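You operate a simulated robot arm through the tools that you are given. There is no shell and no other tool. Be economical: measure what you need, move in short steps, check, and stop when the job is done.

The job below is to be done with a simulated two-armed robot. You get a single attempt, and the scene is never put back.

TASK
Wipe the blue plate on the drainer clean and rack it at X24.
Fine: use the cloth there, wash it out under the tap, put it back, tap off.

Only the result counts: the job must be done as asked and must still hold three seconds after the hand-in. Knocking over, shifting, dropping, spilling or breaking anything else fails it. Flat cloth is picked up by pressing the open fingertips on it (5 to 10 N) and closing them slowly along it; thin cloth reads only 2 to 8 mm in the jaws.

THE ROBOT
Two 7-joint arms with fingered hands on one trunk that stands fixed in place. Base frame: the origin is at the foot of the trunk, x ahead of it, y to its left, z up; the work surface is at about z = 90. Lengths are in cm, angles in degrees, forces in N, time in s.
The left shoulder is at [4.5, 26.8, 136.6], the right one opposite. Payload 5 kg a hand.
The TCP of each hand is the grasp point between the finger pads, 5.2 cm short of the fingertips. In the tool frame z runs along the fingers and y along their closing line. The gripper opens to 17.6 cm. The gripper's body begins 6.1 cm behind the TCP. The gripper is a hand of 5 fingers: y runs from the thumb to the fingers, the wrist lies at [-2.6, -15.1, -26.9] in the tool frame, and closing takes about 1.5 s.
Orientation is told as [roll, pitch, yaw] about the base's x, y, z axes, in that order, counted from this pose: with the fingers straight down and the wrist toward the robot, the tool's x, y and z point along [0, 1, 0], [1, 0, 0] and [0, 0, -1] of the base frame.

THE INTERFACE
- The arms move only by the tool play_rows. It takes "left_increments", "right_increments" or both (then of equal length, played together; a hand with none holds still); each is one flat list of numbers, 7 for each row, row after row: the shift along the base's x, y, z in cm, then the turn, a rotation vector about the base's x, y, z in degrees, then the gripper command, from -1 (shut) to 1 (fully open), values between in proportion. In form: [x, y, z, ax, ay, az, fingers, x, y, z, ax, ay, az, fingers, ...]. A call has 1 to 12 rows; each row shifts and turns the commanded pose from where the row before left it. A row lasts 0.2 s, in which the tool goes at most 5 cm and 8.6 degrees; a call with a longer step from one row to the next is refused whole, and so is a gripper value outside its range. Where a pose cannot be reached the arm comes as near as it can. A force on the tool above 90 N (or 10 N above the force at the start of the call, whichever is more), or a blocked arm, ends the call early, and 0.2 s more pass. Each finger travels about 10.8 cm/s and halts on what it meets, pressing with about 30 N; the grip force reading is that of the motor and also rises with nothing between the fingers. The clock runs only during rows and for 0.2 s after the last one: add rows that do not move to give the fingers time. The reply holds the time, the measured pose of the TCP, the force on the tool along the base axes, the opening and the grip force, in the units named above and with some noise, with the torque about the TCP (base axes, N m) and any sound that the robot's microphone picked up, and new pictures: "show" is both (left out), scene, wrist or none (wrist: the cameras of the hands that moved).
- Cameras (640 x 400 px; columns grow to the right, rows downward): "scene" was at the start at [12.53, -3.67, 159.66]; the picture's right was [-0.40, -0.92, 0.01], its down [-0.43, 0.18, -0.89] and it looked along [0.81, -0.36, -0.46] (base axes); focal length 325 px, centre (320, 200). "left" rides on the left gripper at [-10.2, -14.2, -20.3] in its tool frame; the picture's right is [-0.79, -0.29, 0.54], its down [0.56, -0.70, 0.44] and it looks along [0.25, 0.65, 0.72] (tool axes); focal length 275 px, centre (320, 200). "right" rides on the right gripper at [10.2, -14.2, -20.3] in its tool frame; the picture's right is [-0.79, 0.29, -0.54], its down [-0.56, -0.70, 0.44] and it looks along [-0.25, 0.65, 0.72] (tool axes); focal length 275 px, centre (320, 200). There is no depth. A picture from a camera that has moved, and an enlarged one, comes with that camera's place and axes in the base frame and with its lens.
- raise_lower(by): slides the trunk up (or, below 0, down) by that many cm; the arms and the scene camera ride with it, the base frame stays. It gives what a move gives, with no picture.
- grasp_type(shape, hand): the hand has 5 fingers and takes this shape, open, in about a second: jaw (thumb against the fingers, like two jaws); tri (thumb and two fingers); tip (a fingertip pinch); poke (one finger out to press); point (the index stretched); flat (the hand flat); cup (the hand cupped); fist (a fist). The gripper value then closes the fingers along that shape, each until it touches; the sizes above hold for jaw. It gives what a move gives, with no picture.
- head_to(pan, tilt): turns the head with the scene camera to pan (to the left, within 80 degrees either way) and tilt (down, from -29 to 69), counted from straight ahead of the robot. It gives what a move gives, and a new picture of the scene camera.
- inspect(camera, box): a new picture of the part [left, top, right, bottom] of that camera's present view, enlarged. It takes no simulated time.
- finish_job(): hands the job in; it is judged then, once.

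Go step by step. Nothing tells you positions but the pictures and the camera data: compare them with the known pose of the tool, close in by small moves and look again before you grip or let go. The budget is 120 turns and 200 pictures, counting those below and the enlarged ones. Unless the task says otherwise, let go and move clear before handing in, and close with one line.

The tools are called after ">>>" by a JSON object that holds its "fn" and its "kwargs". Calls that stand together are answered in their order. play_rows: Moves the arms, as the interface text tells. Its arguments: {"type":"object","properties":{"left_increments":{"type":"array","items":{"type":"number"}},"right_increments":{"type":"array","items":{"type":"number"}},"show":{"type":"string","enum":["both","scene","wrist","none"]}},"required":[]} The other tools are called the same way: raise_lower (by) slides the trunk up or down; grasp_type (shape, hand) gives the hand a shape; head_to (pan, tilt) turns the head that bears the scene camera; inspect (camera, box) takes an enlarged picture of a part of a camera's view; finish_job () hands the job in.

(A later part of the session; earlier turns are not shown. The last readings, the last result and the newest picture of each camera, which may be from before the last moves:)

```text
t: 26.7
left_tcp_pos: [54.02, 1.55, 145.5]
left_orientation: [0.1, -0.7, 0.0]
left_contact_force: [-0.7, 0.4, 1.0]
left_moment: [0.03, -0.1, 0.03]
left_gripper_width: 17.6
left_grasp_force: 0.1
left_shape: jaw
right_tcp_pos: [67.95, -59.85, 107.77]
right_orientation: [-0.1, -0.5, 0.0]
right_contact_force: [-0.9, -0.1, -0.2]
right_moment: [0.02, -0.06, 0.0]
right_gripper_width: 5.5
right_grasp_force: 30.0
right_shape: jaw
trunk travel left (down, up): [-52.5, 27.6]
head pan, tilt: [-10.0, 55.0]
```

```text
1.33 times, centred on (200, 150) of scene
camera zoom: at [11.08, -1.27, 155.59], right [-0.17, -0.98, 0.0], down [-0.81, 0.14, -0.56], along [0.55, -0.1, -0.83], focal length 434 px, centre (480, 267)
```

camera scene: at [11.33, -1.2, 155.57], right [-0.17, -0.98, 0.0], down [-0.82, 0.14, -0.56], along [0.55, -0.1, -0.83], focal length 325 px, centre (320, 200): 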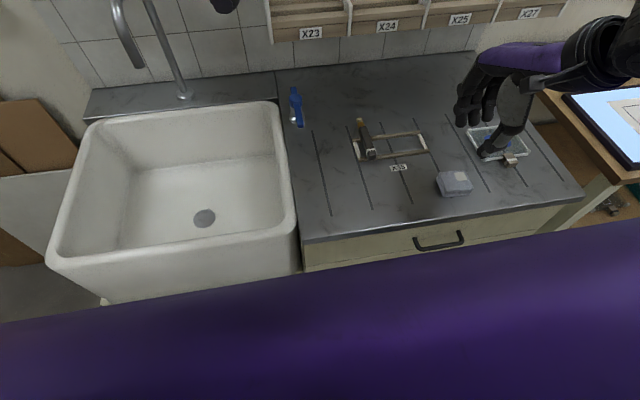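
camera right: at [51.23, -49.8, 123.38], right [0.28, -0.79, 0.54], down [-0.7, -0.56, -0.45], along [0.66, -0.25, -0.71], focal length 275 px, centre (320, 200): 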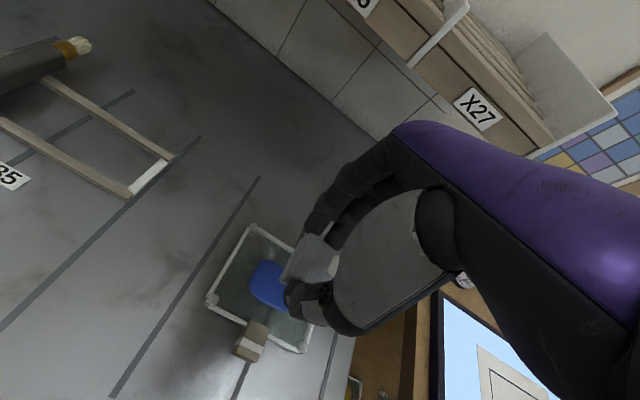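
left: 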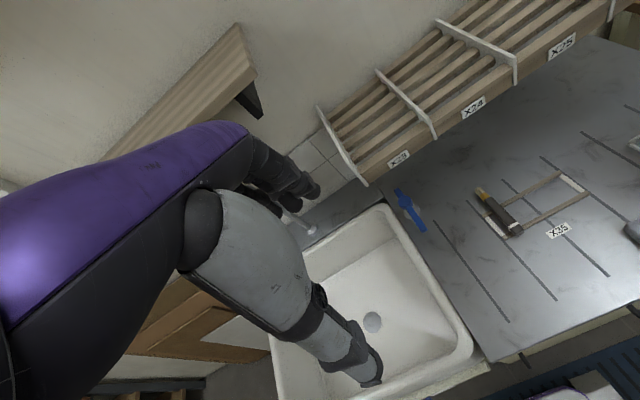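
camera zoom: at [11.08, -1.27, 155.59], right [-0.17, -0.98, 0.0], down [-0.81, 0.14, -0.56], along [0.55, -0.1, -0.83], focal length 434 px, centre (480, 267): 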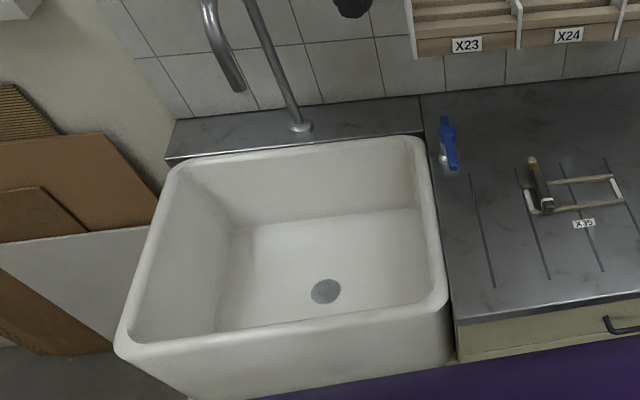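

The plate is clean. Next I open the tap with the left hand in poke shape, tilted forward, while the right hand keeps the cloth parked.

>>> {"fn": "grasp_type", "kwargs": {"hand": "left", "shape": "poke"}}

>>> {"fn": "play_rows", "kwargs": {"left_increments": [1.5, 0.2, -3.8, 0, -4, 0, -1, 1.5, 0.2, -3.8, 0, -4, 0, -1, 1.5, 0.2, -3.8, 0, -4, 0, -1, 1.5, 0.2, -3.8, 0, -4, 0, -1, 1.5, 0.2, -3.8, 0, -4, 0, -1, 1.5, 0.2, -3.8, 0, -4, 0, -1, 1.5, 0.2, -3.8, 0, -4, 0, -1, 1.5, 0.2, -3.8, 0, -4, 0, -1, 1.5, 0.2, -3.8, 0, -4, 0, -1, 1.5, 0.2, -3.8, 0, -4, 0, -1], "show": "both"}}

```text
t: 27.6
left_tcp_pos: [54.17, 1.68, 145.44]
left_orientation: [0.1, -0.8, 0.0]
left_contact_force: [-0.2, 0.5, 0.0]
left_moment: [0.05, -0.02, 0.0]
left_gripper_width: 0.01
left_grasp_force: 0.2
left_shape: poke
right_tcp_pos: [68.17, -59.72, 107.68]
right_orientation: [-0.1, -0.5, 0.1]
right_contact_force: [-0.2, 0.5, -1.0]
right_moment: [-0.01, -0.01, -0.02]
right_gripper_width: 5.52
right_grasp_force: 29.9
right_shape: jaw
trunk travel left (down, up): [-52.5, 27.6]
head pan, tilt: [-10.0, 55.0]
```

```text
t: 29.8
left_tcp_pos: [69.09, 3.99, 107.16]
left_orientation: [0.2, -40.7, -0.1]
left_contact_force: [-0.3, 1.5, -0.7]
left_moment: [-0.11, -0.08, -0.1]
left_gripper_width: 0.0
left_grasp_force: 0.1
left_shape: poke
right_tcp_pos: [68.02, -59.64, 107.64]
right_orientation: [-0.1, -0.6, 0.1]
right_contact_force: [-0.3, 0.5, -1.9]
right_moment: [-0.11, -0.08, -0.07]
right_gripper_width: 5.54
right_grasp_force: 30.3
right_shape: jaw
trunk travel left (down, up): [-52.5, 27.6]
head pan, tilt: [-10.0, 55.0]
camera scene: at [11.2, -1.16, 155.52], right [-0.17, -0.98, 0.0], down [-0.81, 0.14, -0.56], along [0.55, -0.1, -0.83], focal length 325 px, centre (320, 200)
camera left: at [45.15, -6.35, 113.25], right [0.13, -0.79, -0.6], down [-0.24, 0.56, -0.79], along [0.96, 0.25, -0.12], focal length 275 px, centre (320, 200)
```

scene: 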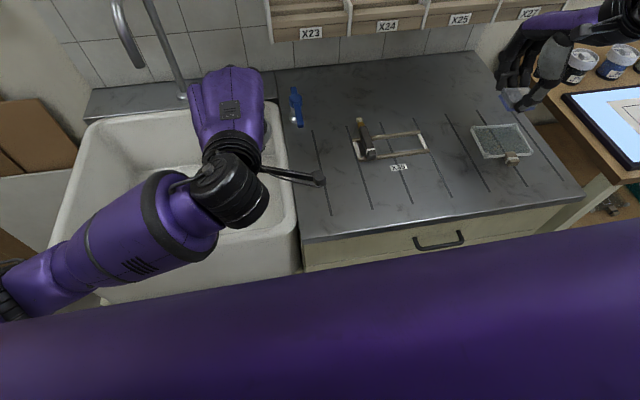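
left: 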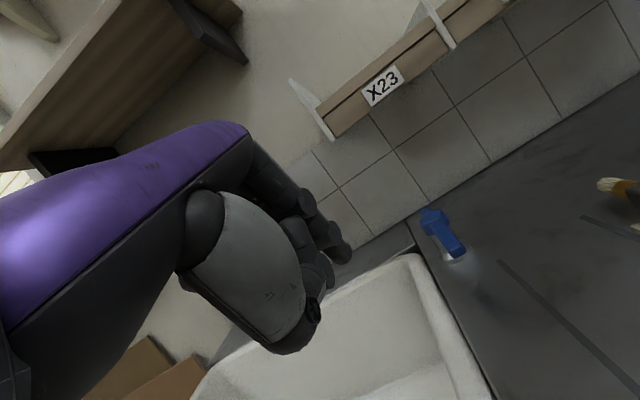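

The finger tip is near [72,3,103]; the lever's end is about [75.5,-7.6,96]. I bring the finger to the left side of the lever.

>>> {"fn": "play_rows", "kwargs": {"left_increments": [1.6, -1.5, -1, 0, 0, 0, -1, 1.6, -1.5, -1, 0, 0, 0, -1, 1.6, -1.5, -2, 0, 0, 0, -1, 1, -1, -2, 0, 0, 0, -1, 0, 0, 0, 0, 0, 0, -1], "show": "wrist"}}

>>> {"fn": "inspect", "kwargs": {"camera": "scene", "box": [180, 50, 340, 150]}}

```text
t: 31.0
left_tcp_pos: [74.9, -1.72, 101.36]
left_orientation: [0.1, -40.7, 0.0]
left_contact_force: [-0.8, 1.2, 0.2]
left_moment: [0.01, -0.02, -0.01]
left_gripper_width: 0.0
left_grasp_force: 0.0
left_shape: poke
right_tcp_pos: [68.16, -59.64, 107.72]
right_orientation: [-0.2, -0.5, 0.1]
right_contact_force: [0.5, 0.4, 0.2]
right_moment: [0.01, -0.01, 0.01]
right_gripper_width: 5.51
right_grasp_force: 30.1
right_shape: jaw
trunk travel left (down, up): [-52.5, 27.6]
head pan, tilt: [-10.0, 55.0]
camera left: at [51.05, -12.0, 107.39], right [0.14, -0.79, -0.6], down [-0.24, 0.56, -0.79], along [0.96, 0.25, -0.12], focal length 275 px, centre (320, 200)
```

left: 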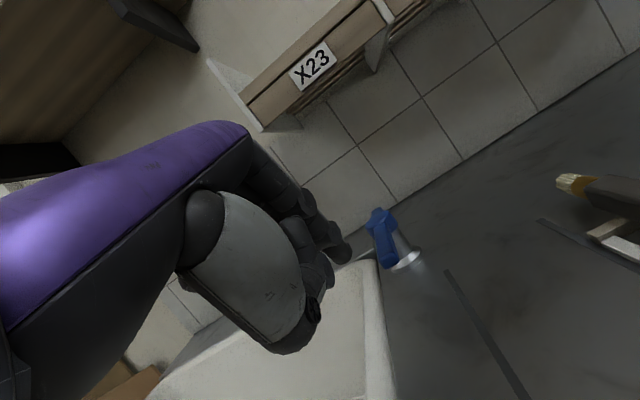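

```text
4.00 times, centred on (260, 100) of scene
camera zoom: at [11.21, -1.23, 155.58], right [-0.17, -0.98, 0.0], down [-0.81, 0.14, -0.56], along [0.55, -0.1, -0.83], focal length 1302 px, centre (560, 600)
```

zoom: 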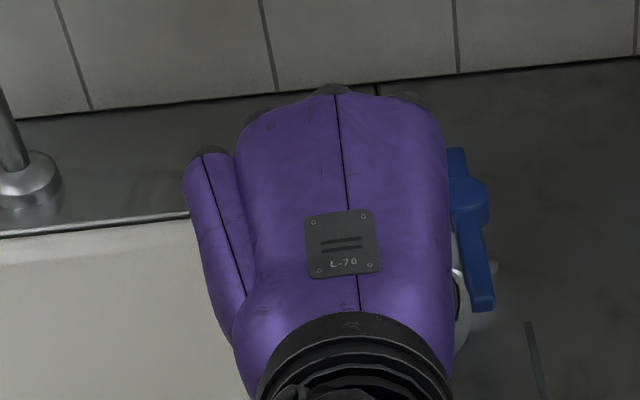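

The fingertip is left of the lever end. I push it to the right a few centimetres and watch force and picture.

>>> {"fn": "play_rows", "kwargs": {"left_increments": [0, -1.5, -0.6, 0, 0, 0, -1, 0, -1.5, 0, 0, 0, 0, -1, 0, -1, 0, 0, 0, 0, -1, 0.1, -1, 0, 0, 0, 0, -1, 0.2, -1, 0, 0, 0, 0, -1, 0.2, -1, 0, 0, 0, 0, -1], "show": "wrist"}}

>>> {"fn": "inspect", "kwargs": {"camera": "scene", "box": [100, 0, 420, 200]}}

```text
t: 32.4
left_tcp_pos: [75.44, -8.77, 100.9]
left_orientation: [0.1, -40.7, 0.1]
left_contact_force: [-0.3, 0.4, 1.6]
left_moment: [-0.01, -0.05, 0.03]
left_gripper_width: 0.0
left_grasp_force: 0.1
left_shape: poke
right_tcp_pos: [68.09, -59.71, 107.73]
right_orientation: [-0.1, -0.5, 0.1]
right_contact_force: [-1.5, 0.0, -0.7]
right_moment: [0.1, 0.0, 0.01]
right_gripper_width: 5.54
right_grasp_force: 30.0
right_shape: jaw
trunk travel left (down, up): [-52.5, 27.6]
head pan, tilt: [-10.0, 55.0]
camera left: at [51.58, -18.95, 106.87], right [0.14, -0.79, -0.6], down [-0.24, 0.56, -0.79], along [0.96, 0.25, -0.12], focal length 275 px, centre (320, 200)
```

left: 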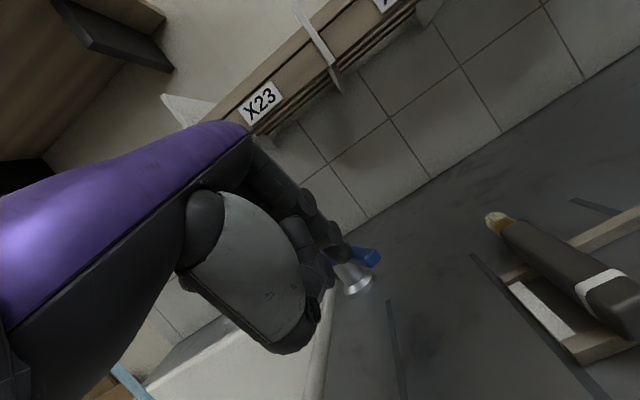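

```text
2.00 times, centred on (260, 100) of scene
camera zoom: at [11.19, -1.28, 155.58], right [-0.17, -0.98, 0.0], down [-0.81, 0.14, -0.56], along [0.55, -0.1, -0.83], focal length 651 px, centre (440, 400)
```

zoom: 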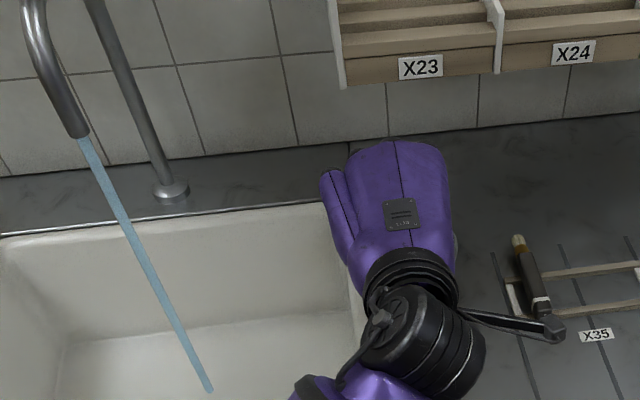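

Water is running. I withdraw the left hand up and away to the far left so the right arm can reach the stream.

>>> {"fn": "play_rows", "kwargs": {"left_increments": [-2, 1, 1.5, 0, 0, 0, -1, -4, 0, 2, 0, 0, 0, -1, -4, 0, 2, 0, 0, 0, -1, -4, 0, 2.5, 0, 0, 0, -1, -2, 3, 3, 0, 0, 0, -1, -1, 3, 3.5, 0, 0, 0, -1, -1, 3, 3.5, 0, 0, 0, -1, -1, 3, 3.5, 0, 0, 0, -1, 0, 3.5, 3.5, 0, 0, 0, -1, 0, 3.5, 3.5, 0, 0, 0, -1, 0, 4.5, 2, 0, 0, 0, -1, 0, 4.8, 1, 0, 0, 0, -1], "show": "none"}}

>>> {"fn": "play_rows", "kwargs": {"left_increments": [0, 4.8, 0, 0, 0, 0, -1, 0, 4.8, 0, 0, 0, 0, -1, 0, 4.8, 0, 0, 0, 0, -1, 0, 4.8, 0, 0, 0, 0, -1, 0, 4.8, 0, 0, 0, 0, -1], "show": "scene"}}

```text
t: 34.0
left_tcp_pos: [54.79, 1.9, 113.72]
left_orientation: [9.3, -40.5, -7.5]
left_contact_force: [-5.1, 1.9, 3.1]
left_moment: [-0.2, -0.14, -0.17]
left_gripper_width: 0.0
left_grasp_force: 0.1
left_shape: poke
right_tcp_pos: [66.24, -59.27, 109.12]
right_orientation: [-0.4, -1.4, 0.2]
right_contact_force: [-4.4, 2.7, 0.9]
right_moment: [-0.36, -0.48, -0.15]
right_gripper_width: 5.49
right_grasp_force: 30.1
right_shape: jaw
trunk travel left (down, up): [-52.5, 27.6]
head pan, tilt: [-10.0, 55.0]
stopped in row 7 (left hand): the arm was blocked; the commanded pose is now the measured one
```

```text
t: 35.2
left_tcp_pos: [62.42, 20.54, 109.66]
left_orientation: [9.2, -40.4, -7.4]
left_contact_force: [0.7, 2.4, -0.5]
left_moment: [-0.16, -0.05, -0.15]
left_gripper_width: 0.01
left_grasp_force: 0.0
left_shape: poke
left hand out of reach, approached as far as the arm can: row 2, 3, 4, 5
right_tcp_pos: [66.85, -59.31, 108.82]
right_orientation: [-0.2, -1.4, 0.2]
right_contact_force: [-0.2, 1.5, 0.6]
right_moment: [-0.27, 0.0, -0.06]
right_gripper_width: 5.47
right_grasp_force: 29.9
right_shape: jaw
trunk travel left (down, up): [-52.5, 27.6]
head pan, tilt: [-10.0, 55.0]
camera scene: at [11.18, -1.02, 155.58], right [-0.17, -0.98, 0.0], down [-0.81, 0.14, -0.56], along [0.55, -0.1, -0.83], focal length 325 px, centre (320, 200)
```

scene: 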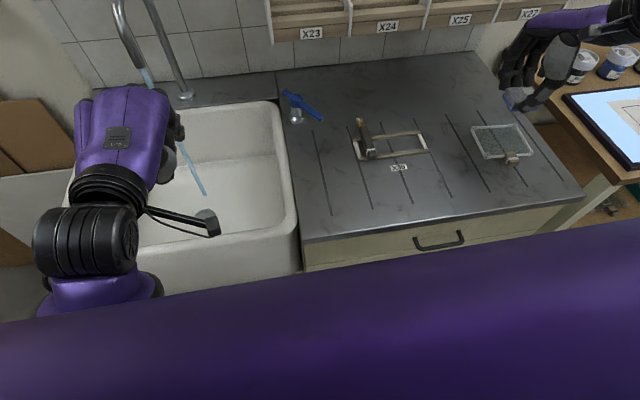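

The left arm was blocked by being too close to the trunk while tilted; it's now near the sink. I un-tilt it while lifting it left and up.

>>> {"fn": "play_rows", "kwargs": {"left_increments": [-0.8, 2.5, 3, 0, 4, 0, -1, -0.8, 2.5, 3, 0, 4, 0, -1, -0.8, 2.5, 3, 0, 4, 0, -1, -0.8, 2.5, 3, 0, 4, 0, -1, -0.8, 2.5, 3, 0, 4, 0, -1, -0.8, 2.5, 3, 0, 4, 0, -1, -0.8, 2.5, 3, 0, 4, 0, -1, -0.8, 2.5, 3, 0, 4, 0, -1, -0.8, 2.5, 3, 0, 4, 0, -1, -0.8, 2.5, 3, 0, 4, 0, -1, 0, 0, 0, 0, 0, 0, -1], "show": "scene"}}

```text
t: 37.8
left_tcp_pos: [62.74, 38.33, 109.7]
left_orientation: [8.5, -1.7, -3.5]
left_contact_force: [-4.7, 1.6, 2.8]
left_moment: [-0.08, -0.6, 0.04]
left_gripper_width: 0.01
left_grasp_force: 0.1
left_shape: poke
left hand out of reach, approached as far as the arm can: row 1, 2, 3, 6, 7, 8, 9, 10
right_tcp_pos: [65.15, -59.05, 109.86]
right_orientation: [-0.4, -2.2, 0.5]
right_contact_force: [-4.1, 2.1, 1.2]
right_moment: [-0.24, -0.55, -0.12]
right_gripper_width: 5.49
right_grasp_force: 30.8
right_shape: jaw
trunk travel left (down, up): [-52.5, 27.6]
head pan, tilt: [-10.0, 55.0]
stopped in row 11 (left hand): the arm was blocked; the commanded pose is now the measured one
camera scene: at [10.63, -1.21, 155.66], right [-0.17, -0.98, 0.0], down [-0.81, 0.14, -0.57], along [0.56, -0.1, -0.82], focal length 325 px, centre (320, 200)
```

scene: 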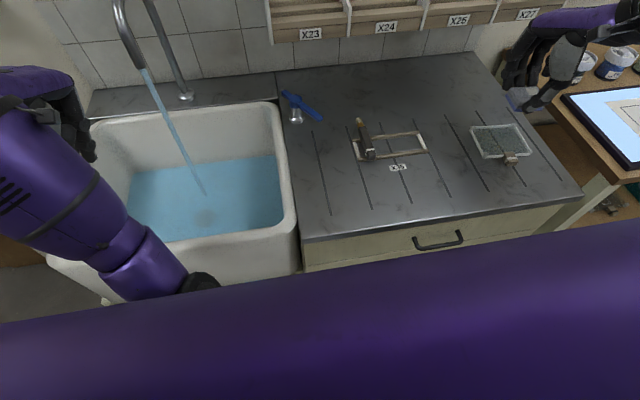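

The basin is starting to fill, so I move promptly: right hand swings over with the cloth, yawing 35° and tilting the fingers outward.

>>> {"fn": "play_rows", "kwargs": {"right_increments": [0.3, 4.8, 0.2, 0, 0, 7, -0.9, 0.3, 4.8, 0.2, 0, 0, 7, -0.9, 0.3, 4.8, 0.2, 0, 0, 7, -0.9, 0.3, 4.8, 0.2, 0, 0, 7, -0.9, 0.3, 4.8, 0.2, 0, 0, 7, -0.9, 0.75, 4.8, 0, 3.94, -5.62, 0, -0.9, 0.75, 4.8, 0, 3.94, -5.62, 0, -0.9, 0.75, 4.8, 0, 3.94, -5.62, 0, -0.9, 0.75, 4.8, 0, 3.94, -5.62, 0, -0.9, 0.75, 4.8, 0, 3.94, -5.62, 0, -0.9, 0.75, 4.8, 0, 3.94, -5.62, 0, -0.9, 0.75, 4.8, 0, 3.94, -5.62, 0, -0.9], "show": "scene"}}

```text
t: 40.4
left_tcp_pos: [63.25, 38.15, 109.37]
left_orientation: [8.4, -1.2, -3.6]
left_contact_force: [-0.5, 0.5, -1.7]
left_moment: [-0.19, -0.08, -0.02]
left_gripper_width: 0.0
left_grasp_force: 0.0
left_shape: poke
right_tcp_pos: [72.28, -1.71, 110.77]
right_orientation: [-0.6, -50.3, 35.5]
right_contact_force: [1.0, -1.0, 3.4]
right_moment: [-0.21, 0.25, 0.02]
right_gripper_width: 5.47
right_grasp_force: 30.2
right_shape: jaw
trunk travel left (down, up): [-52.5, 27.6]
head pan, tilt: [-10.0, 55.0]
camera scene: at [11.17, -1.08, 155.58], right [-0.17, -0.98, 0.0], down [-0.81, 0.14, -0.56], along [0.55, -0.1, -0.83], focal length 325 px, centre (320, 200)
```

scene: 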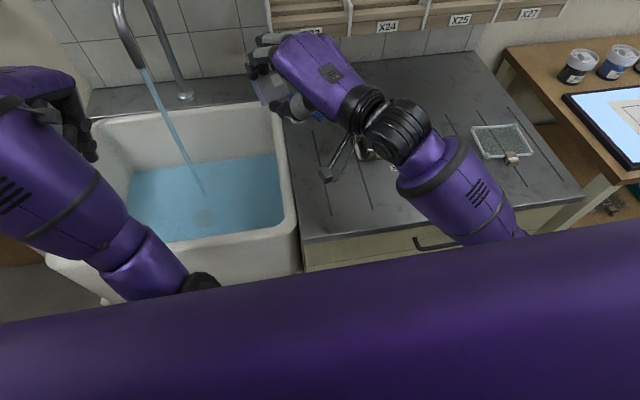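

The arm is in good shape and the water level hardly rose. I bring the cloth into the stream.

>>> {"fn": "play_rows", "kwargs": {"right_increments": [0.5, 4.2, -1.75, 0, 0, 0, -0.9, 0.5, 4.2, -1.75, 0, 0, 0, -0.9, 0.6, 4.2, -1.75, 0, 0, 0, -0.9, 0.6, 4.2, -1.75, 0, 0, 0, -0.9, 0.7, 4.2, -1.5, 0, 0, 0, -0.9, 0.8, 3, -1, 0, 0, 0, -0.9, 0, 0, 0, 0, 0, 0, -0.9, 0, 0, 0, 0, 0, 0, -0.9], "show": "both"}}

>>> {"fn": "inspect", "kwargs": {"camera": "scene", "box": [80, 20, 280, 180]}}

```text
t: 42.2
left_tcp_pos: [63.39, 38.0, 109.41]
left_orientation: [8.4, -1.3, -3.6]
left_contact_force: [-0.4, 1.3, -0.6]
left_moment: [0.0, 0.04, 0.0]
left_gripper_width: 0.0
left_grasp_force: 0.0
left_shape: poke
right_tcp_pos: [76.01, 21.93, 100.71]
right_orientation: [-0.5, -50.0, 35.4]
right_contact_force: [-0.2, 0.4, -0.3]
right_moment: [-0.05, 0.02, 0.0]
right_gripper_width: 5.48
right_grasp_force: 29.8
right_shape: jaw
trunk travel left (down, up): [-52.5, 27.6]
head pan, tilt: [-10.0, 55.0]
camera scene: at [11.23, -1.18, 155.58], right [-0.17, -0.98, 0.0], down [-0.81, 0.14, -0.56], along [0.55, -0.1, -0.83], focal length 325 px, centre (320, 200)
camera right: at [49.95, 16.04, 102.92], right [0.26, -0.78, 0.57], down [0.23, -0.52, -0.82], along [0.94, 0.35, 0.04], focal length 275 px, centre (320, 200)
```

scene: 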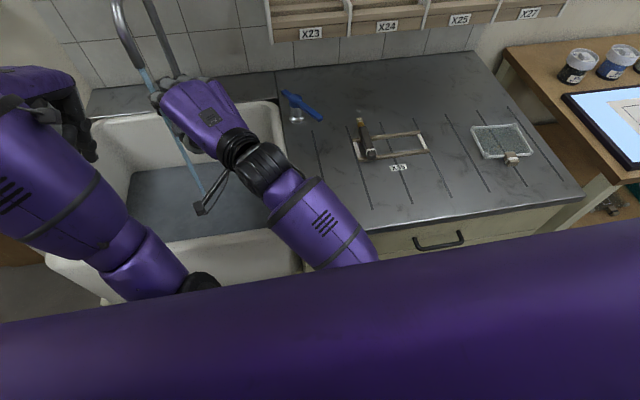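
right: 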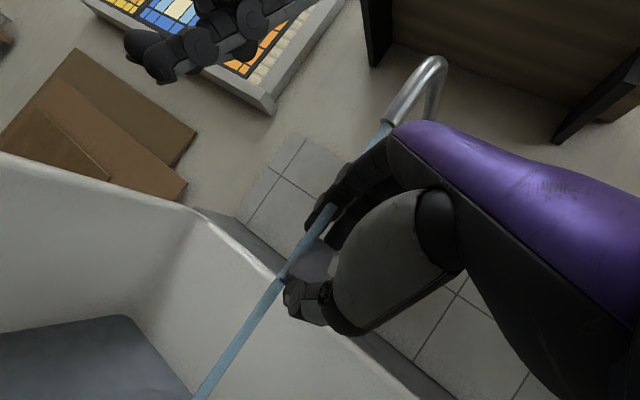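

```text
2.50 times, centred on (180, 100) of scene
camera zoom: at [11.23, -1.18, 155.58], right [-0.17, -0.98, 0.0], down [-0.81, 0.14, -0.56], along [0.55, -0.1, -0.83], focal length 814 px, centre (670, 450)
```

zoom: 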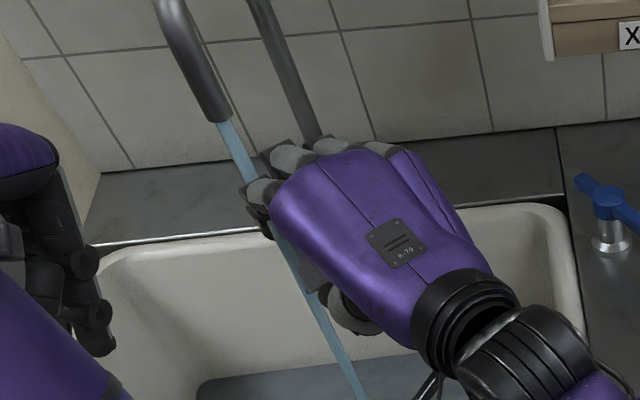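

The stream passes just left of the pad. I shift 3 cm left and hold it there, moving it slightly to rinse.

>>> {"fn": "play_rows", "kwargs": {"right_increments": [0.3, 1.5, 0, 0, 0, 0, -0.9, 0.2, 1.5, 0, 0, 0, 0, -0.9, 0, 0, 0, 0, 0, 0, -0.9, 0, 0, 0, 0, 0, 0, -0.9], "show": "wrist"}}

>>> {"fn": "inspect", "kwargs": {"camera": "scene", "box": [80, 20, 280, 180]}}

>>> {"fn": "inspect", "kwargs": {"camera": "right", "box": [240, 180, 400, 340]}}

```text
t: 43.2
left_tcp_pos: [63.21, 38.01, 109.38]
left_orientation: [8.4, -1.3, -3.7]
left_contact_force: [-0.5, -0.3, 0.2]
left_moment: [0.01, -0.06, 0.01]
left_gripper_width: 0.02
left_grasp_force: 0.0
left_shape: poke
right_tcp_pos: [76.6, 25.11, 101.02]
right_orientation: [-0.4, -50.1, 35.3]
right_contact_force: [-0.4, -0.5, -0.7]
right_moment: [0.02, -0.02, -0.01]
right_gripper_width: 5.5
right_grasp_force: 29.7
right_shape: jaw
trunk travel left (down, up): [-52.5, 27.6]
head pan, tilt: [-10.0, 55.0]
camera right: at [50.43, 19.22, 103.06], right [0.26, -0.78, 0.57], down [0.23, -0.52, -0.82], along [0.94, 0.35, 0.04], focal length 275 px, centre (320, 200)
```

right: 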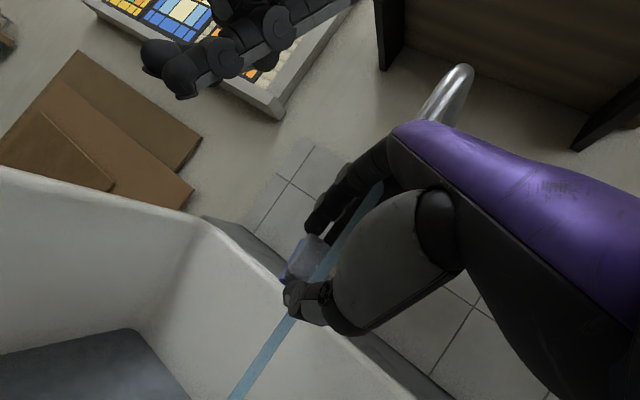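

```text
2.50 times, centred on (180, 100) of scene
camera zoom: at [11.19, -1.19, 155.58], right [-0.17, -0.98, 0.0], down [-0.81, 0.14, -0.56], along [0.55, -0.1, -0.83], focal length 814 px, centre (670, 450)
```

zoom: 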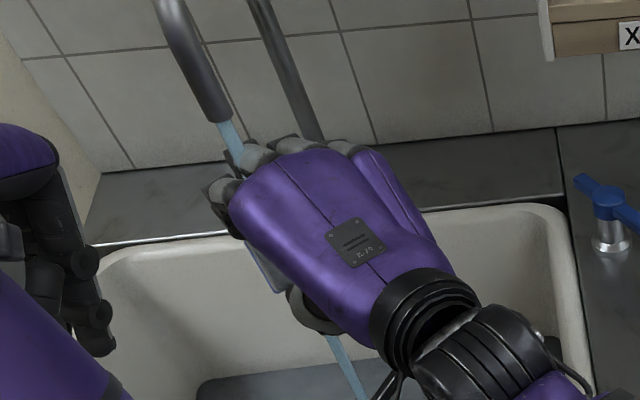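

```text
2.50 times, centred on (320, 260) of right
camera zoom: at [50.43, 19.22, 103.06], right [0.26, -0.78, 0.57], down [0.23, -0.52, -0.82], along [0.94, 0.35, 0.04], focal length 688 px, centre (320, 50)
```

zoom: 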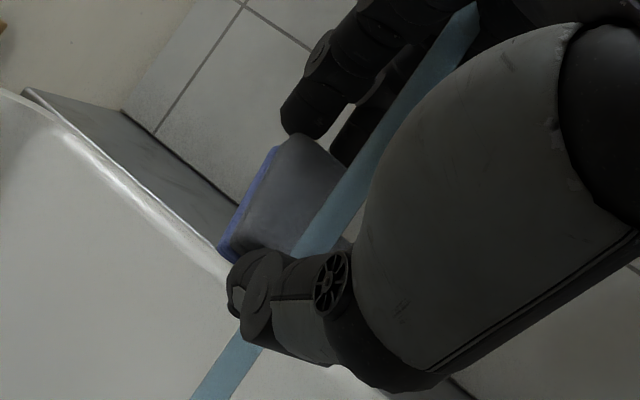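

The stream runs just beside the pad's left face, so I shift the hand further along its own left and slightly back so that the water hits the pad.

>>> {"fn": "play_rows", "kwargs": {"right_increments": [-1.3, 1.2, 0, 0, 0, 0, -0.9, -1.3, 1.2, 0, 0, 0, 0, -0.9, 0, 0, 0, 0, 0, 0, -0.9, 0, 0, 0, 0, 0, 0, -0.9], "show": "none"}}

>>> {"fn": "inspect", "kwargs": {"camera": "scene", "box": [80, 20, 280, 180]}}

>>> {"fn": "inspect", "kwargs": {"camera": "right", "box": [240, 180, 400, 340]}}

```text
t: 44.2
left_tcp_pos: [63.16, 38.15, 109.52]
left_orientation: [8.4, -1.3, -3.7]
left_contact_force: [0.4, -0.7, -0.4]
left_moment: [-0.03, -0.01, 0.0]
left_gripper_width: 0.0
left_grasp_force: 0.1
left_shape: poke
right_tcp_pos: [73.76, 27.46, 100.98]
right_orientation: [-0.4, -50.1, 35.5]
right_contact_force: [0.4, 0.0, -0.8]
right_moment: [0.0, 0.0, -0.03]
right_gripper_width: 5.49
right_grasp_force: 30.3
right_shape: jaw
trunk travel left (down, up): [-52.5, 27.6]
head pan, tilt: [-10.0, 55.0]
```

```text
2.50 times, centred on (180, 100) of scene
camera zoom: at [11.18, -1.2, 155.58], right [-0.17, -0.98, 0.0], down [-0.81, 0.14, -0.56], along [0.55, -0.1, -0.83], focal length 814 px, centre (670, 450)
```

zoom: 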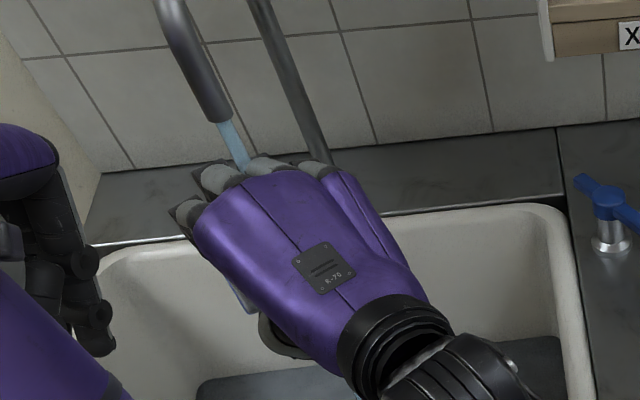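

```text
2.50 times, centred on (320, 260) of right
camera zoom: at [47.66, 21.51, 103.21], right [0.26, -0.78, 0.57], down [0.23, -0.52, -0.82], along [0.94, 0.35, 0.04], focal length 688 px, centre (320, 50)
```

zoom: 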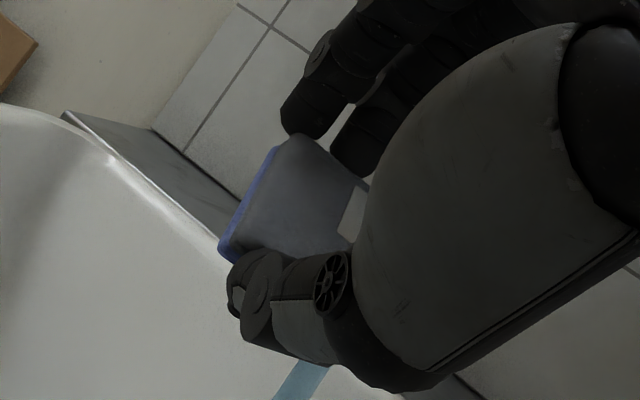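

The stream now passes through about the pad; I fine-tune by 1.2 cm and wiggle it in the water for a couple of seconds.

>>> {"fn": "play_rows", "kwargs": {"right_increments": [0.6, -0.8, 0, 0, 0, 0, -0.9, 0, 0, 0, 0, 0, 0, -0.9, 0, 0, 0, 0, 0, 0, -0.9, -0.8, 0, 0, 0, 0, 0, -0.9, 0, 0, 0, 0, 0, 0, -0.9, 0.8, 0, 0, 0, 0, 0, -0.9, 0, 0, 0, 0, 0, 0, -0.9], "show": "scene"}}

>>> {"fn": "inspect", "kwargs": {"camera": "right", "box": [240, 180, 400, 340]}}

```text
t: 45.8
left_tcp_pos: [63.23, 38.04, 109.47]
left_orientation: [8.4, -1.3, -3.6]
left_contact_force: [-0.1, -0.6, 0.1]
left_moment: [-0.01, 0.02, 0.0]
left_gripper_width: 0.0
left_grasp_force: 0.1
left_shape: poke
right_tcp_pos: [74.38, 26.74, 101.07]
right_orientation: [-0.4, -50.0, 35.4]
right_contact_force: [-0.3, 0.8, -1.5]
right_moment: [0.01, 0.01, 0.01]
right_gripper_width: 5.47
right_grasp_force: 30.2
right_shape: jaw
trunk travel left (down, up): [-52.5, 27.6]
head pan, tilt: [-10.0, 55.0]
camera scene: at [11.19, -1.21, 155.58], right [-0.17, -0.98, 0.0], down [-0.81, 0.14, -0.56], along [0.55, -0.1, -0.83], focal length 325 px, centre (320, 200)
```

scene: 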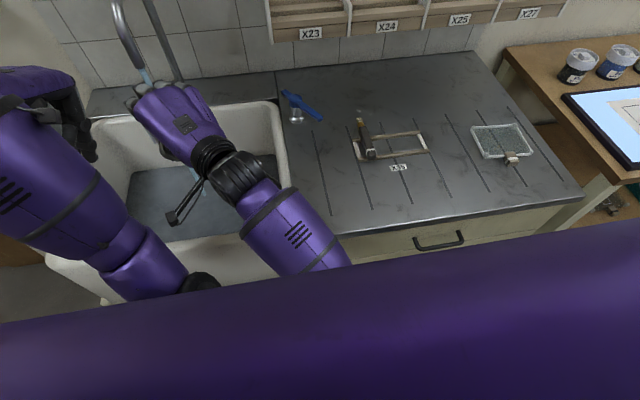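

```text
2.50 times, centred on (320, 260) of right
camera zoom: at [48.31, 20.84, 103.18], right [0.26, -0.78, 0.57], down [0.23, -0.52, -0.82], along [0.94, 0.35, 0.04], focal length 688 px, centre (320, 50)
```

zoom: 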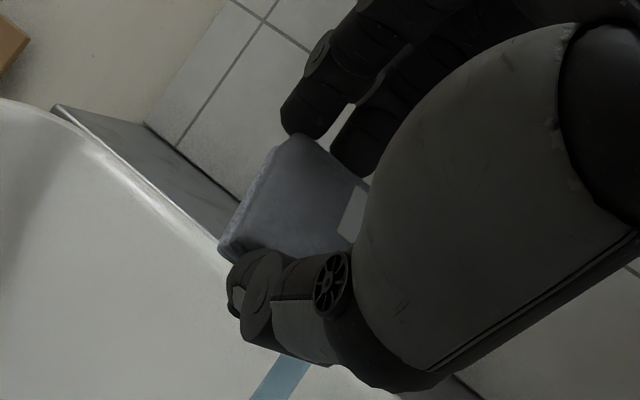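

The blue is gone from the cloth. I rinse one more second, then pull it out of the stream, let it drip over the basin, and swing back.

>>> {"fn": "play_rows", "kwargs": {"right_increments": [0, 0.6, 0, 0, 0, 0, -0.9, 0, 0, 0, 0, 0, 0, -0.9, 0.6, -0.6, 0, 0, 0, 0, -0.9, 0, 0, 0, 0, 0, 0, -0.9, 0, 0, 0, 0, 0, 0, -0.9, -2, -3.5, 0, 0, 0, 0, -1, -1, -4, 0, 0, 0, 0, -1, 0, 0, 0, 0, 0, 0, -1, 0, 0, 0, 0, 0, 0, -1, 0, 0, 0, 0, 0, 0, -1, 0, 0, 0, 0, 0, 0, -1, 0, 0, 0, 0, 0, 0, -1], "show": "scene"}}

>>> {"fn": "inspect", "kwargs": {"camera": "right", "box": [240, 180, 400, 340]}}

```text
t: 48.4
left_tcp_pos: [63.3, 38.02, 109.38]
left_orientation: [8.3, -1.3, -3.7]
left_contact_force: [0.3, -0.9, 0.5]
left_moment: [-0.01, -0.05, 0.03]
left_gripper_width: 0.0
left_grasp_force: 0.0
left_shape: poke
right_tcp_pos: [72.02, 19.27, 101.1]
right_orientation: [-0.4, -50.1, 35.4]
right_contact_force: [-0.7, 0.5, -0.5]
right_moment: [-0.01, 0.04, -0.03]
right_gripper_width: 5.49
right_grasp_force: 30.0
right_shape: jaw
trunk travel left (down, up): [-52.5, 27.6]
head pan, tilt: [-10.0, 55.0]
camera scene: at [11.19, -1.2, 155.58], right [-0.17, -0.98, 0.0], down [-0.81, 0.14, -0.56], along [0.55, -0.1, -0.83], focal length 325 px, centre (320, 200)
```

scene: 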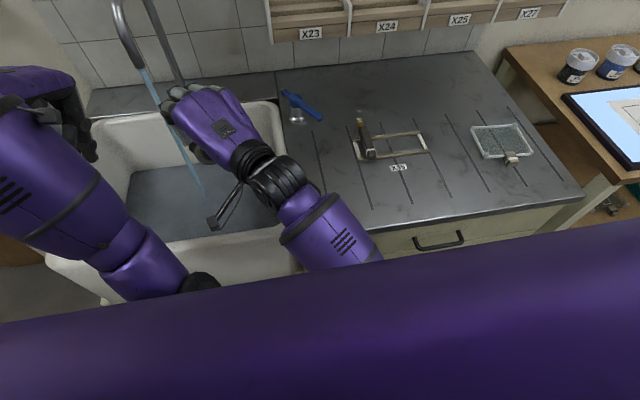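

```text
2.50 times, centred on (320, 260) of right
camera zoom: at [45.99, 13.38, 103.14], right [0.26, -0.78, 0.57], down [0.23, -0.52, -0.82], along [0.94, 0.35, 0.04], focal length 688 px, centre (320, 50)
```

zoom: 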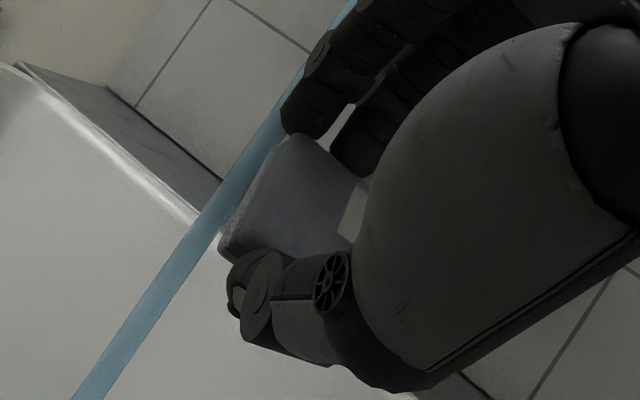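

The cloth is clean. I swing the right arm back, undoing the tilt and yaw, towards the cloth's original spot.

>>> {"fn": "play_rows", "kwargs": {"right_increments": [0, -4.2, 2.4, 0, 0, 0, -0.9, 0, -4.2, 2.4, 0, 0, 0, -0.9, 0, -4.2, 2.4, 0, 0, 0, -0.9, 0, -4.2, 2.4, 0, 0, 0, -0.9, -0.75, -4.7, 0, -3.94, 5.62, 0, -0.9, -0.75, -4.7, 0, -3.94, 5.62, 0, -0.9, -0.75, -4.7, 0, -3.94, 5.62, 0, -0.9, -0.75, -4.7, 0, -3.94, 5.62, 0, -0.9, -0.75, -4.7, 0, -3.94, 5.62, 0, -0.9, -0.75, -4.7, 0, -3.94, 5.62, 0, -0.9, -0.75, -4.7, 0, -3.94, 5.62, 0, -0.9], "show": "none"}}

>>> {"fn": "play_rows", "kwargs": {"right_increments": [-2.6, -1.9, 0, 0, 0, -7, -0.9, -2.6, -1.9, 0, 0, 0, -7, -0.9, -2.6, -1.9, 0, 0, 0, -7, -0.9, -2.6, -1.9, 0, 0, 0, -7, -0.9, -2.6, -1.9, 0, 0, 0, -7, -0.9, 0, 0, 0, 0, 0, 0, -0.9], "show": "scene"}}

```text
t: 50.8
left_tcp_pos: [63.36, 38.05, 109.44]
left_orientation: [8.3, -1.3, -3.7]
left_contact_force: [-0.6, -0.9, 0.5]
left_moment: [0.08, 0.01, 0.06]
left_gripper_width: 0.01
left_grasp_force: 0.1
left_shape: poke
right_tcp_pos: [66.7, -30.19, 110.54]
right_orientation: [-0.1, -2.0, 35.4]
right_contact_force: [-1.4, -1.1, -2.2]
right_moment: [0.05, -0.11, -0.01]
right_gripper_width: 5.47
right_grasp_force: 30.2
right_shape: jaw
trunk travel left (down, up): [-52.5, 27.6]
head pan, tilt: [-10.0, 55.0]
```

```text
t: 52.2
left_tcp_pos: [63.25, 38.1, 109.31]
left_orientation: [8.3, -1.2, -3.7]
left_contact_force: [0.0, 1.3, -0.3]
left_moment: [-0.08, 0.0, -0.02]
left_gripper_width: 0.0
left_grasp_force: 0.1
left_shape: poke
right_tcp_pos: [54.85, -39.92, 110.96]
right_orientation: [-0.1, -1.7, 0.2]
right_contact_force: [0.7, 0.4, 0.3]
right_moment: [-0.06, 0.02, 0.03]
right_gripper_width: 5.47
right_grasp_force: 30.2
right_shape: jaw
right hand out of reach, approached as far as the arm can: row 5
trunk travel left (down, up): [-52.5, 27.6]
head pan, tilt: [-10.0, 55.0]
camera scene: at [11.21, -1.17, 155.58], right [-0.17, -0.98, 0.0], down [-0.81, 0.14, -0.56], along [0.55, -0.1, -0.83], focal length 325 px, centre (320, 200)
```

scene: 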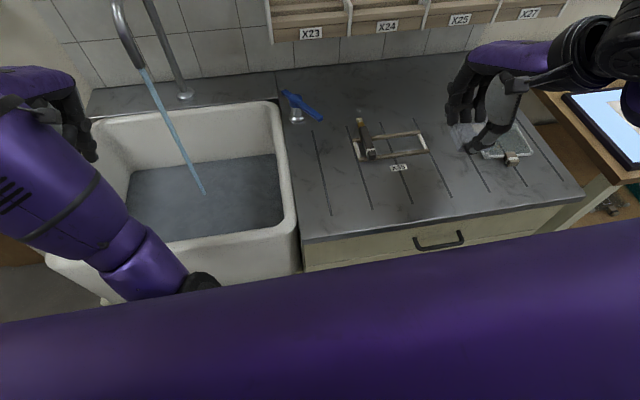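

I'm above the cloth's home. I lower it there.

>>> {"fn": "play_rows", "kwargs": {"right_increments": [0, -0.3, -4, 0, 0, 0, -0.9, 0, -0.4, -4, 0, 0, 0, -0.9, -0.3, 0, -3.5, 0, 0, 0, -0.9, 0, 0, -1.5, 0, 0, 0, -0.9, 0, 0, 0, 0, 0, 0, -0.9], "show": "none"}}

>>> {"fn": "inspect", "kwargs": {"camera": "scene", "box": [410, 110, 530, 210]}}

```text
t: 53.4
left_tcp_pos: [63.33, 37.97, 109.35]
left_orientation: [8.4, -1.3, -3.7]
left_contact_force: [-0.1, -0.7, -0.6]
left_moment: [-0.01, 0.03, 0.03]
left_gripper_width: 0.0
left_grasp_force: 0.0
left_shape: poke
right_tcp_pos: [54.53, -40.75, 97.7]
right_orientation: [-0.1, -2.2, 0.3]
right_contact_force: [0.7, -0.3, 0.2]
right_moment: [0.05, 0.03, 0.0]
right_gripper_width: 5.5
right_grasp_force: 29.5
right_shape: jaw
trunk travel left (down, up): [-52.5, 27.6]
head pan, tilt: [-10.0, 55.0]
```

```text
4.00 times, centred on (470, 160) of scene
camera zoom: at [11.2, -1.24, 155.58], right [-0.17, -0.98, 0.0], down [-0.81, 0.14, -0.56], along [0.55, -0.1, -0.83], focal length 1302 px, centre (-280, 360)
```

zoom: 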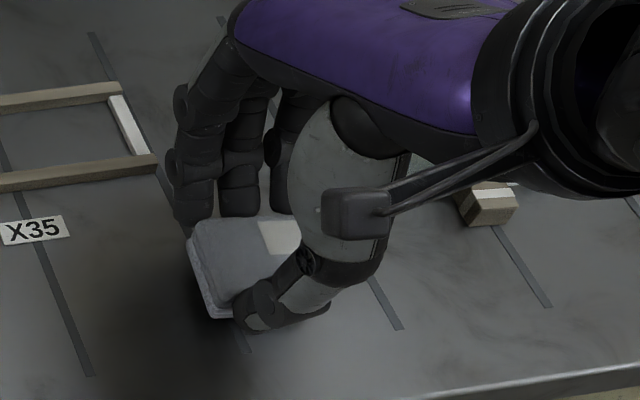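

It's about 1 cm above the surface and 0.8 cm too far forward; I correct and touch down.

>>> {"fn": "play_rows", "kwargs": {"right_increments": [-0.8, 0, 0, 0, 0, 0, -0.9, 0, 0, -0.7, 0, 0, 0, -0.9, 0, 0, -0.4, 0, 0, 0, -0.9, 0, 0, 0, 0, 0, 0, -0.9], "show": "none"}}

>>> {"fn": "inspect", "kwargs": {"camera": "scene", "box": [410, 110, 530, 210]}}

```text
t: 54.4
left_tcp_pos: [63.25, 37.98, 109.41]
left_orientation: [8.4, -1.4, -3.6]
left_contact_force: [-1.4, 0.0, 0.4]
left_moment: [-0.01, 0.02, 0.05]
left_gripper_width: 0.01
left_grasp_force: 0.1
left_shape: poke
right_tcp_pos: [53.73, -40.91, 96.55]
right_orientation: [-0.1, -2.1, 0.3]
right_contact_force: [0.0, 0.3, 0.9]
right_moment: [-0.04, 0.09, -0.06]
right_gripper_width: 5.48
right_grasp_force: 29.3
right_shape: jaw
trunk travel left (down, up): [-52.5, 27.6]
head pan, tilt: [-10.0, 55.0]
```

```text
4.00 times, centred on (470, 160) of scene
camera zoom: at [11.2, -1.22, 155.58], right [-0.17, -0.98, 0.0], down [-0.81, 0.14, -0.56], along [0.55, -0.1, -0.83], focal length 1302 px, centre (-280, 360)
```

zoom: 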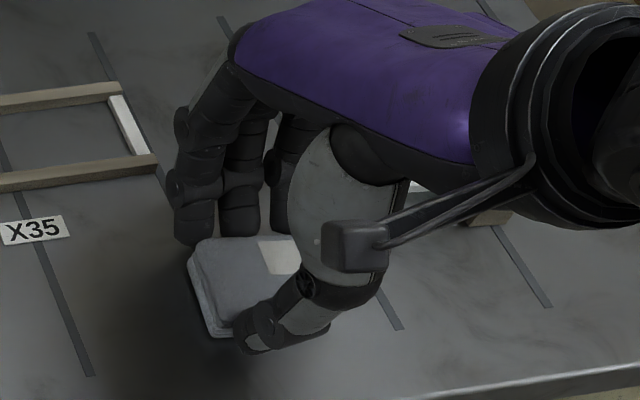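

The cloth is on the surface at its old place. I open the fingers and lift off.

>>> {"fn": "play_rows", "kwargs": {"right_increments": [0, 0, -0.05, 0, 0, 0, -0.6, 0, 0, 0, 0, 0, 0, -0.3, 0, 0, 0, 0, 0, 0, 0, 0, 0, 0, 0, 0, 0, 0.1, 0, 0, 0, 0, 0, 0, 0.1, 0, 0, 2, 0, 0, 0, 0.1, 0, 0, 4, 0, 0, 0, 0.1, 0, 0, 4, 0, 0, 0, 0.1, 0, 0, 3, 0, 0, 0, 0.1], "show": "scene"}}

>>> {"fn": "inspect", "kwargs": {"camera": "scene", "box": [410, 110, 530, 210]}}

```text
t: 56.4
left_tcp_pos: [63.22, 38.09, 109.35]
left_orientation: [8.4, -1.4, -3.7]
left_contact_force: [-0.3, 0.4, -0.3]
left_moment: [0.0, -0.03, -0.01]
left_gripper_width: 0.0
left_grasp_force: 0.0
left_shape: poke
right_tcp_pos: [54.67, -41.04, 109.76]
right_orientation: [-0.2, -1.9, 0.4]
right_contact_force: [-0.1, -0.1, 0.1]
right_moment: [-0.01, -0.03, -0.02]
right_gripper_width: 9.64
right_grasp_force: 0.1
right_shape: jaw
right hand out of reach, approached as far as the arm can: row 8
trunk travel left (down, up): [-52.5, 27.6]
head pan, tilt: [-10.0, 55.0]
camera scene: at [11.16, -1.2, 155.58], right [-0.17, -0.98, 0.0], down [-0.81, 0.14, -0.56], along [0.55, -0.1, -0.83], focal length 325 px, centre (320, 200)
```

scene: 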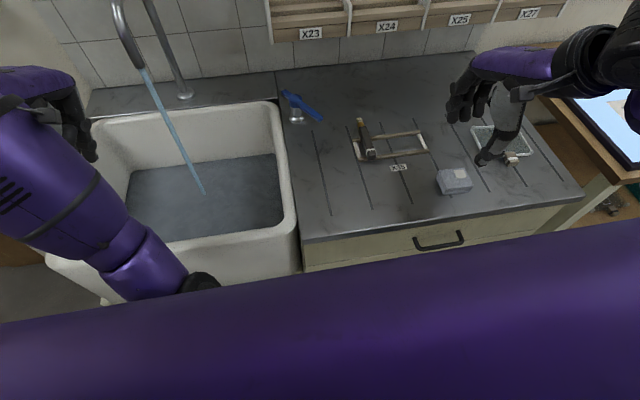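

```text
4.00 times, centred on (470, 160) of scene
camera zoom: at [11.16, -1.2, 155.58], right [-0.17, -0.98, 0.0], down [-0.81, 0.14, -0.56], along [0.55, -0.1, -0.83], focal length 1302 px, centre (-280, 360)
```

zoom: 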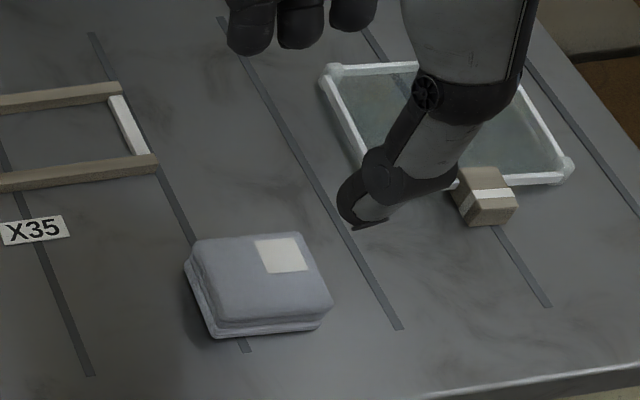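

The cloth is back in place. Now the tap: I bring the right hand (fingers closed, tilted forward) towards the right side of the lever.

>>> {"fn": "play_rows", "kwargs": {"right_increments": [2.2, 3.5, 0.5, 0, -6.7, 0, -0.5, 2.2, 3.5, 0.5, 0, -6.7, 0, -1, 2.2, 3.5, 0.3, 0, -6.7, 0, -1, 2.2, 3.5, 0, 0, -6.7, 0, -1, 2.2, 3.5, 0, 0, -6.7, 0, -1, 2.2, 3.5, 0, 0, -6.7, 0, -1, 0, 0, 0, 0, 0, 0, -1], "show": "both"}}

```text
t: 58.0
left_tcp_pos: [63.32, 37.95, 109.45]
left_orientation: [8.4, -1.3, -3.6]
left_contact_force: [0.4, -1.1, 0.2]
left_moment: [0.05, 0.01, 0.02]
left_gripper_width: 0.01
left_grasp_force: 0.1
left_shape: poke
right_tcp_pos: [70.11, -20.23, 110.44]
right_orientation: [-0.4, -42.3, 0.3]
right_contact_force: [1.0, -1.1, -0.6]
right_moment: [0.05, -0.04, 0.06]
right_gripper_width: 0.01
right_grasp_force: 30.2
right_shape: jaw
right hand out of reach, approached as far as the arm can: row 1, 2
trunk travel left (down, up): [-52.5, 27.6]
head pan, tilt: [-10.0, 55.0]
camera scene: at [11.2, -1.31, 155.59], right [-0.17, -0.98, 0.0], down [-0.81, 0.14, -0.56], along [0.55, -0.1, -0.83], focal length 325 px, centre (320, 200)
camera right: at [45.91, -10.13, 115.8], right [-0.15, -0.79, 0.6], down [-0.22, -0.56, -0.8], along [0.96, -0.25, -0.09], focal length 275 px, centre (320, 200)
```

scene: 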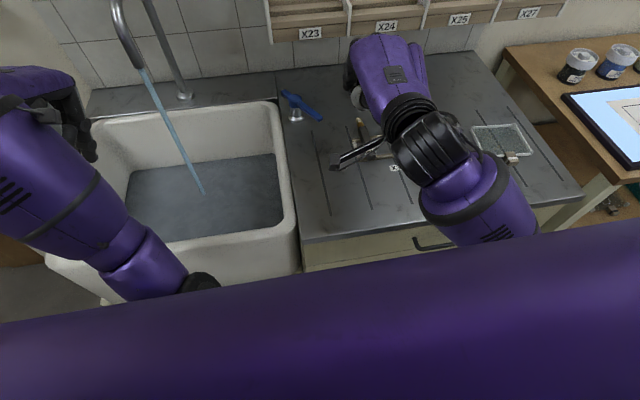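
right: 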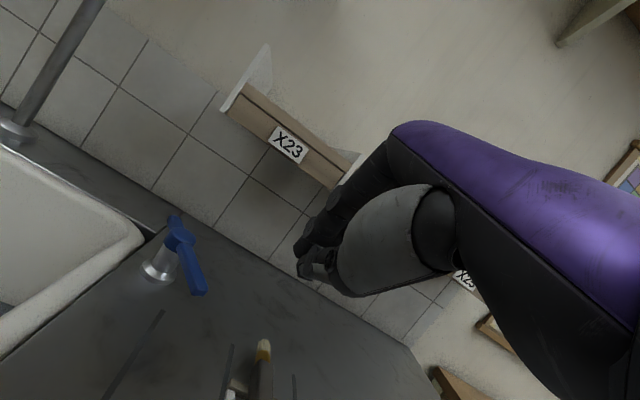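

The lever end is ≈[78,-12.5,96]. I lower and move forward with the fingers right of it.

>>> {"fn": "play_rows", "kwargs": {"right_increments": [0, 1, -3, 0, 0, 0, -1, 1, 1, -3.2, 0, 0, 0, -1, 2, 0.5, -2, 0, 0, 0, -1, 2.5, 0, -1.2, 0, 0, 0, -1, 0, 0, 0, 0, 0, 0, -1], "show": "wrist"}}

>>> {"fn": "inspect", "kwargs": {"camera": "scene", "box": [260, 40, 460, 200]}}

```text
t: 59.2
left_tcp_pos: [63.24, 38.04, 109.5]
left_orientation: [8.4, -1.2, -3.7]
left_contact_force: [-0.3, -0.5, 0.2]
left_moment: [0.01, -0.04, 0.01]
left_gripper_width: 0.02
left_grasp_force: 0.0
left_shape: poke
right_tcp_pos: [75.35, -17.66, 100.89]
right_orientation: [-0.3, -42.3, 0.2]
right_contact_force: [-0.1, -0.6, -0.1]
right_moment: [0.02, -0.02, 0.02]
right_gripper_width: 0.02
right_grasp_force: 29.9
right_shape: jaw
trunk travel left (down, up): [-52.5, 27.6]
head pan, tilt: [-10.0, 55.0]
camera right: at [51.08, -7.63, 106.38], right [-0.15, -0.79, 0.6], down [-0.22, -0.56, -0.8], along [0.96, -0.25, -0.09], focal length 275 px, centre (320, 200)
```

right: 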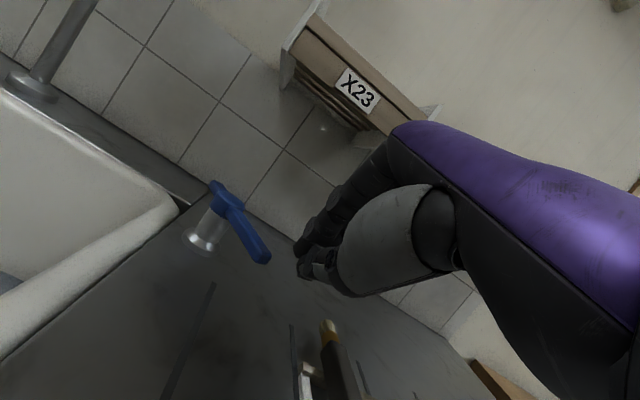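

```text
2.50 times, centred on (360, 120) of scene
camera zoom: at [11.13, -1.24, 155.59], right [-0.17, -0.98, 0.0], down [-0.81, 0.14, -0.56], along [0.55, -0.1, -0.83], focal length 814 px, centre (220, 400)
```

zoom: 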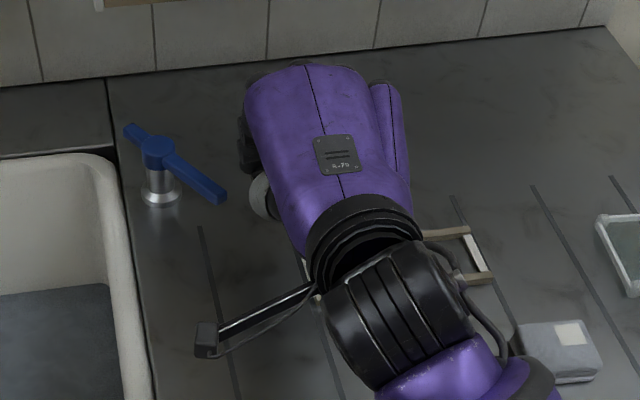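

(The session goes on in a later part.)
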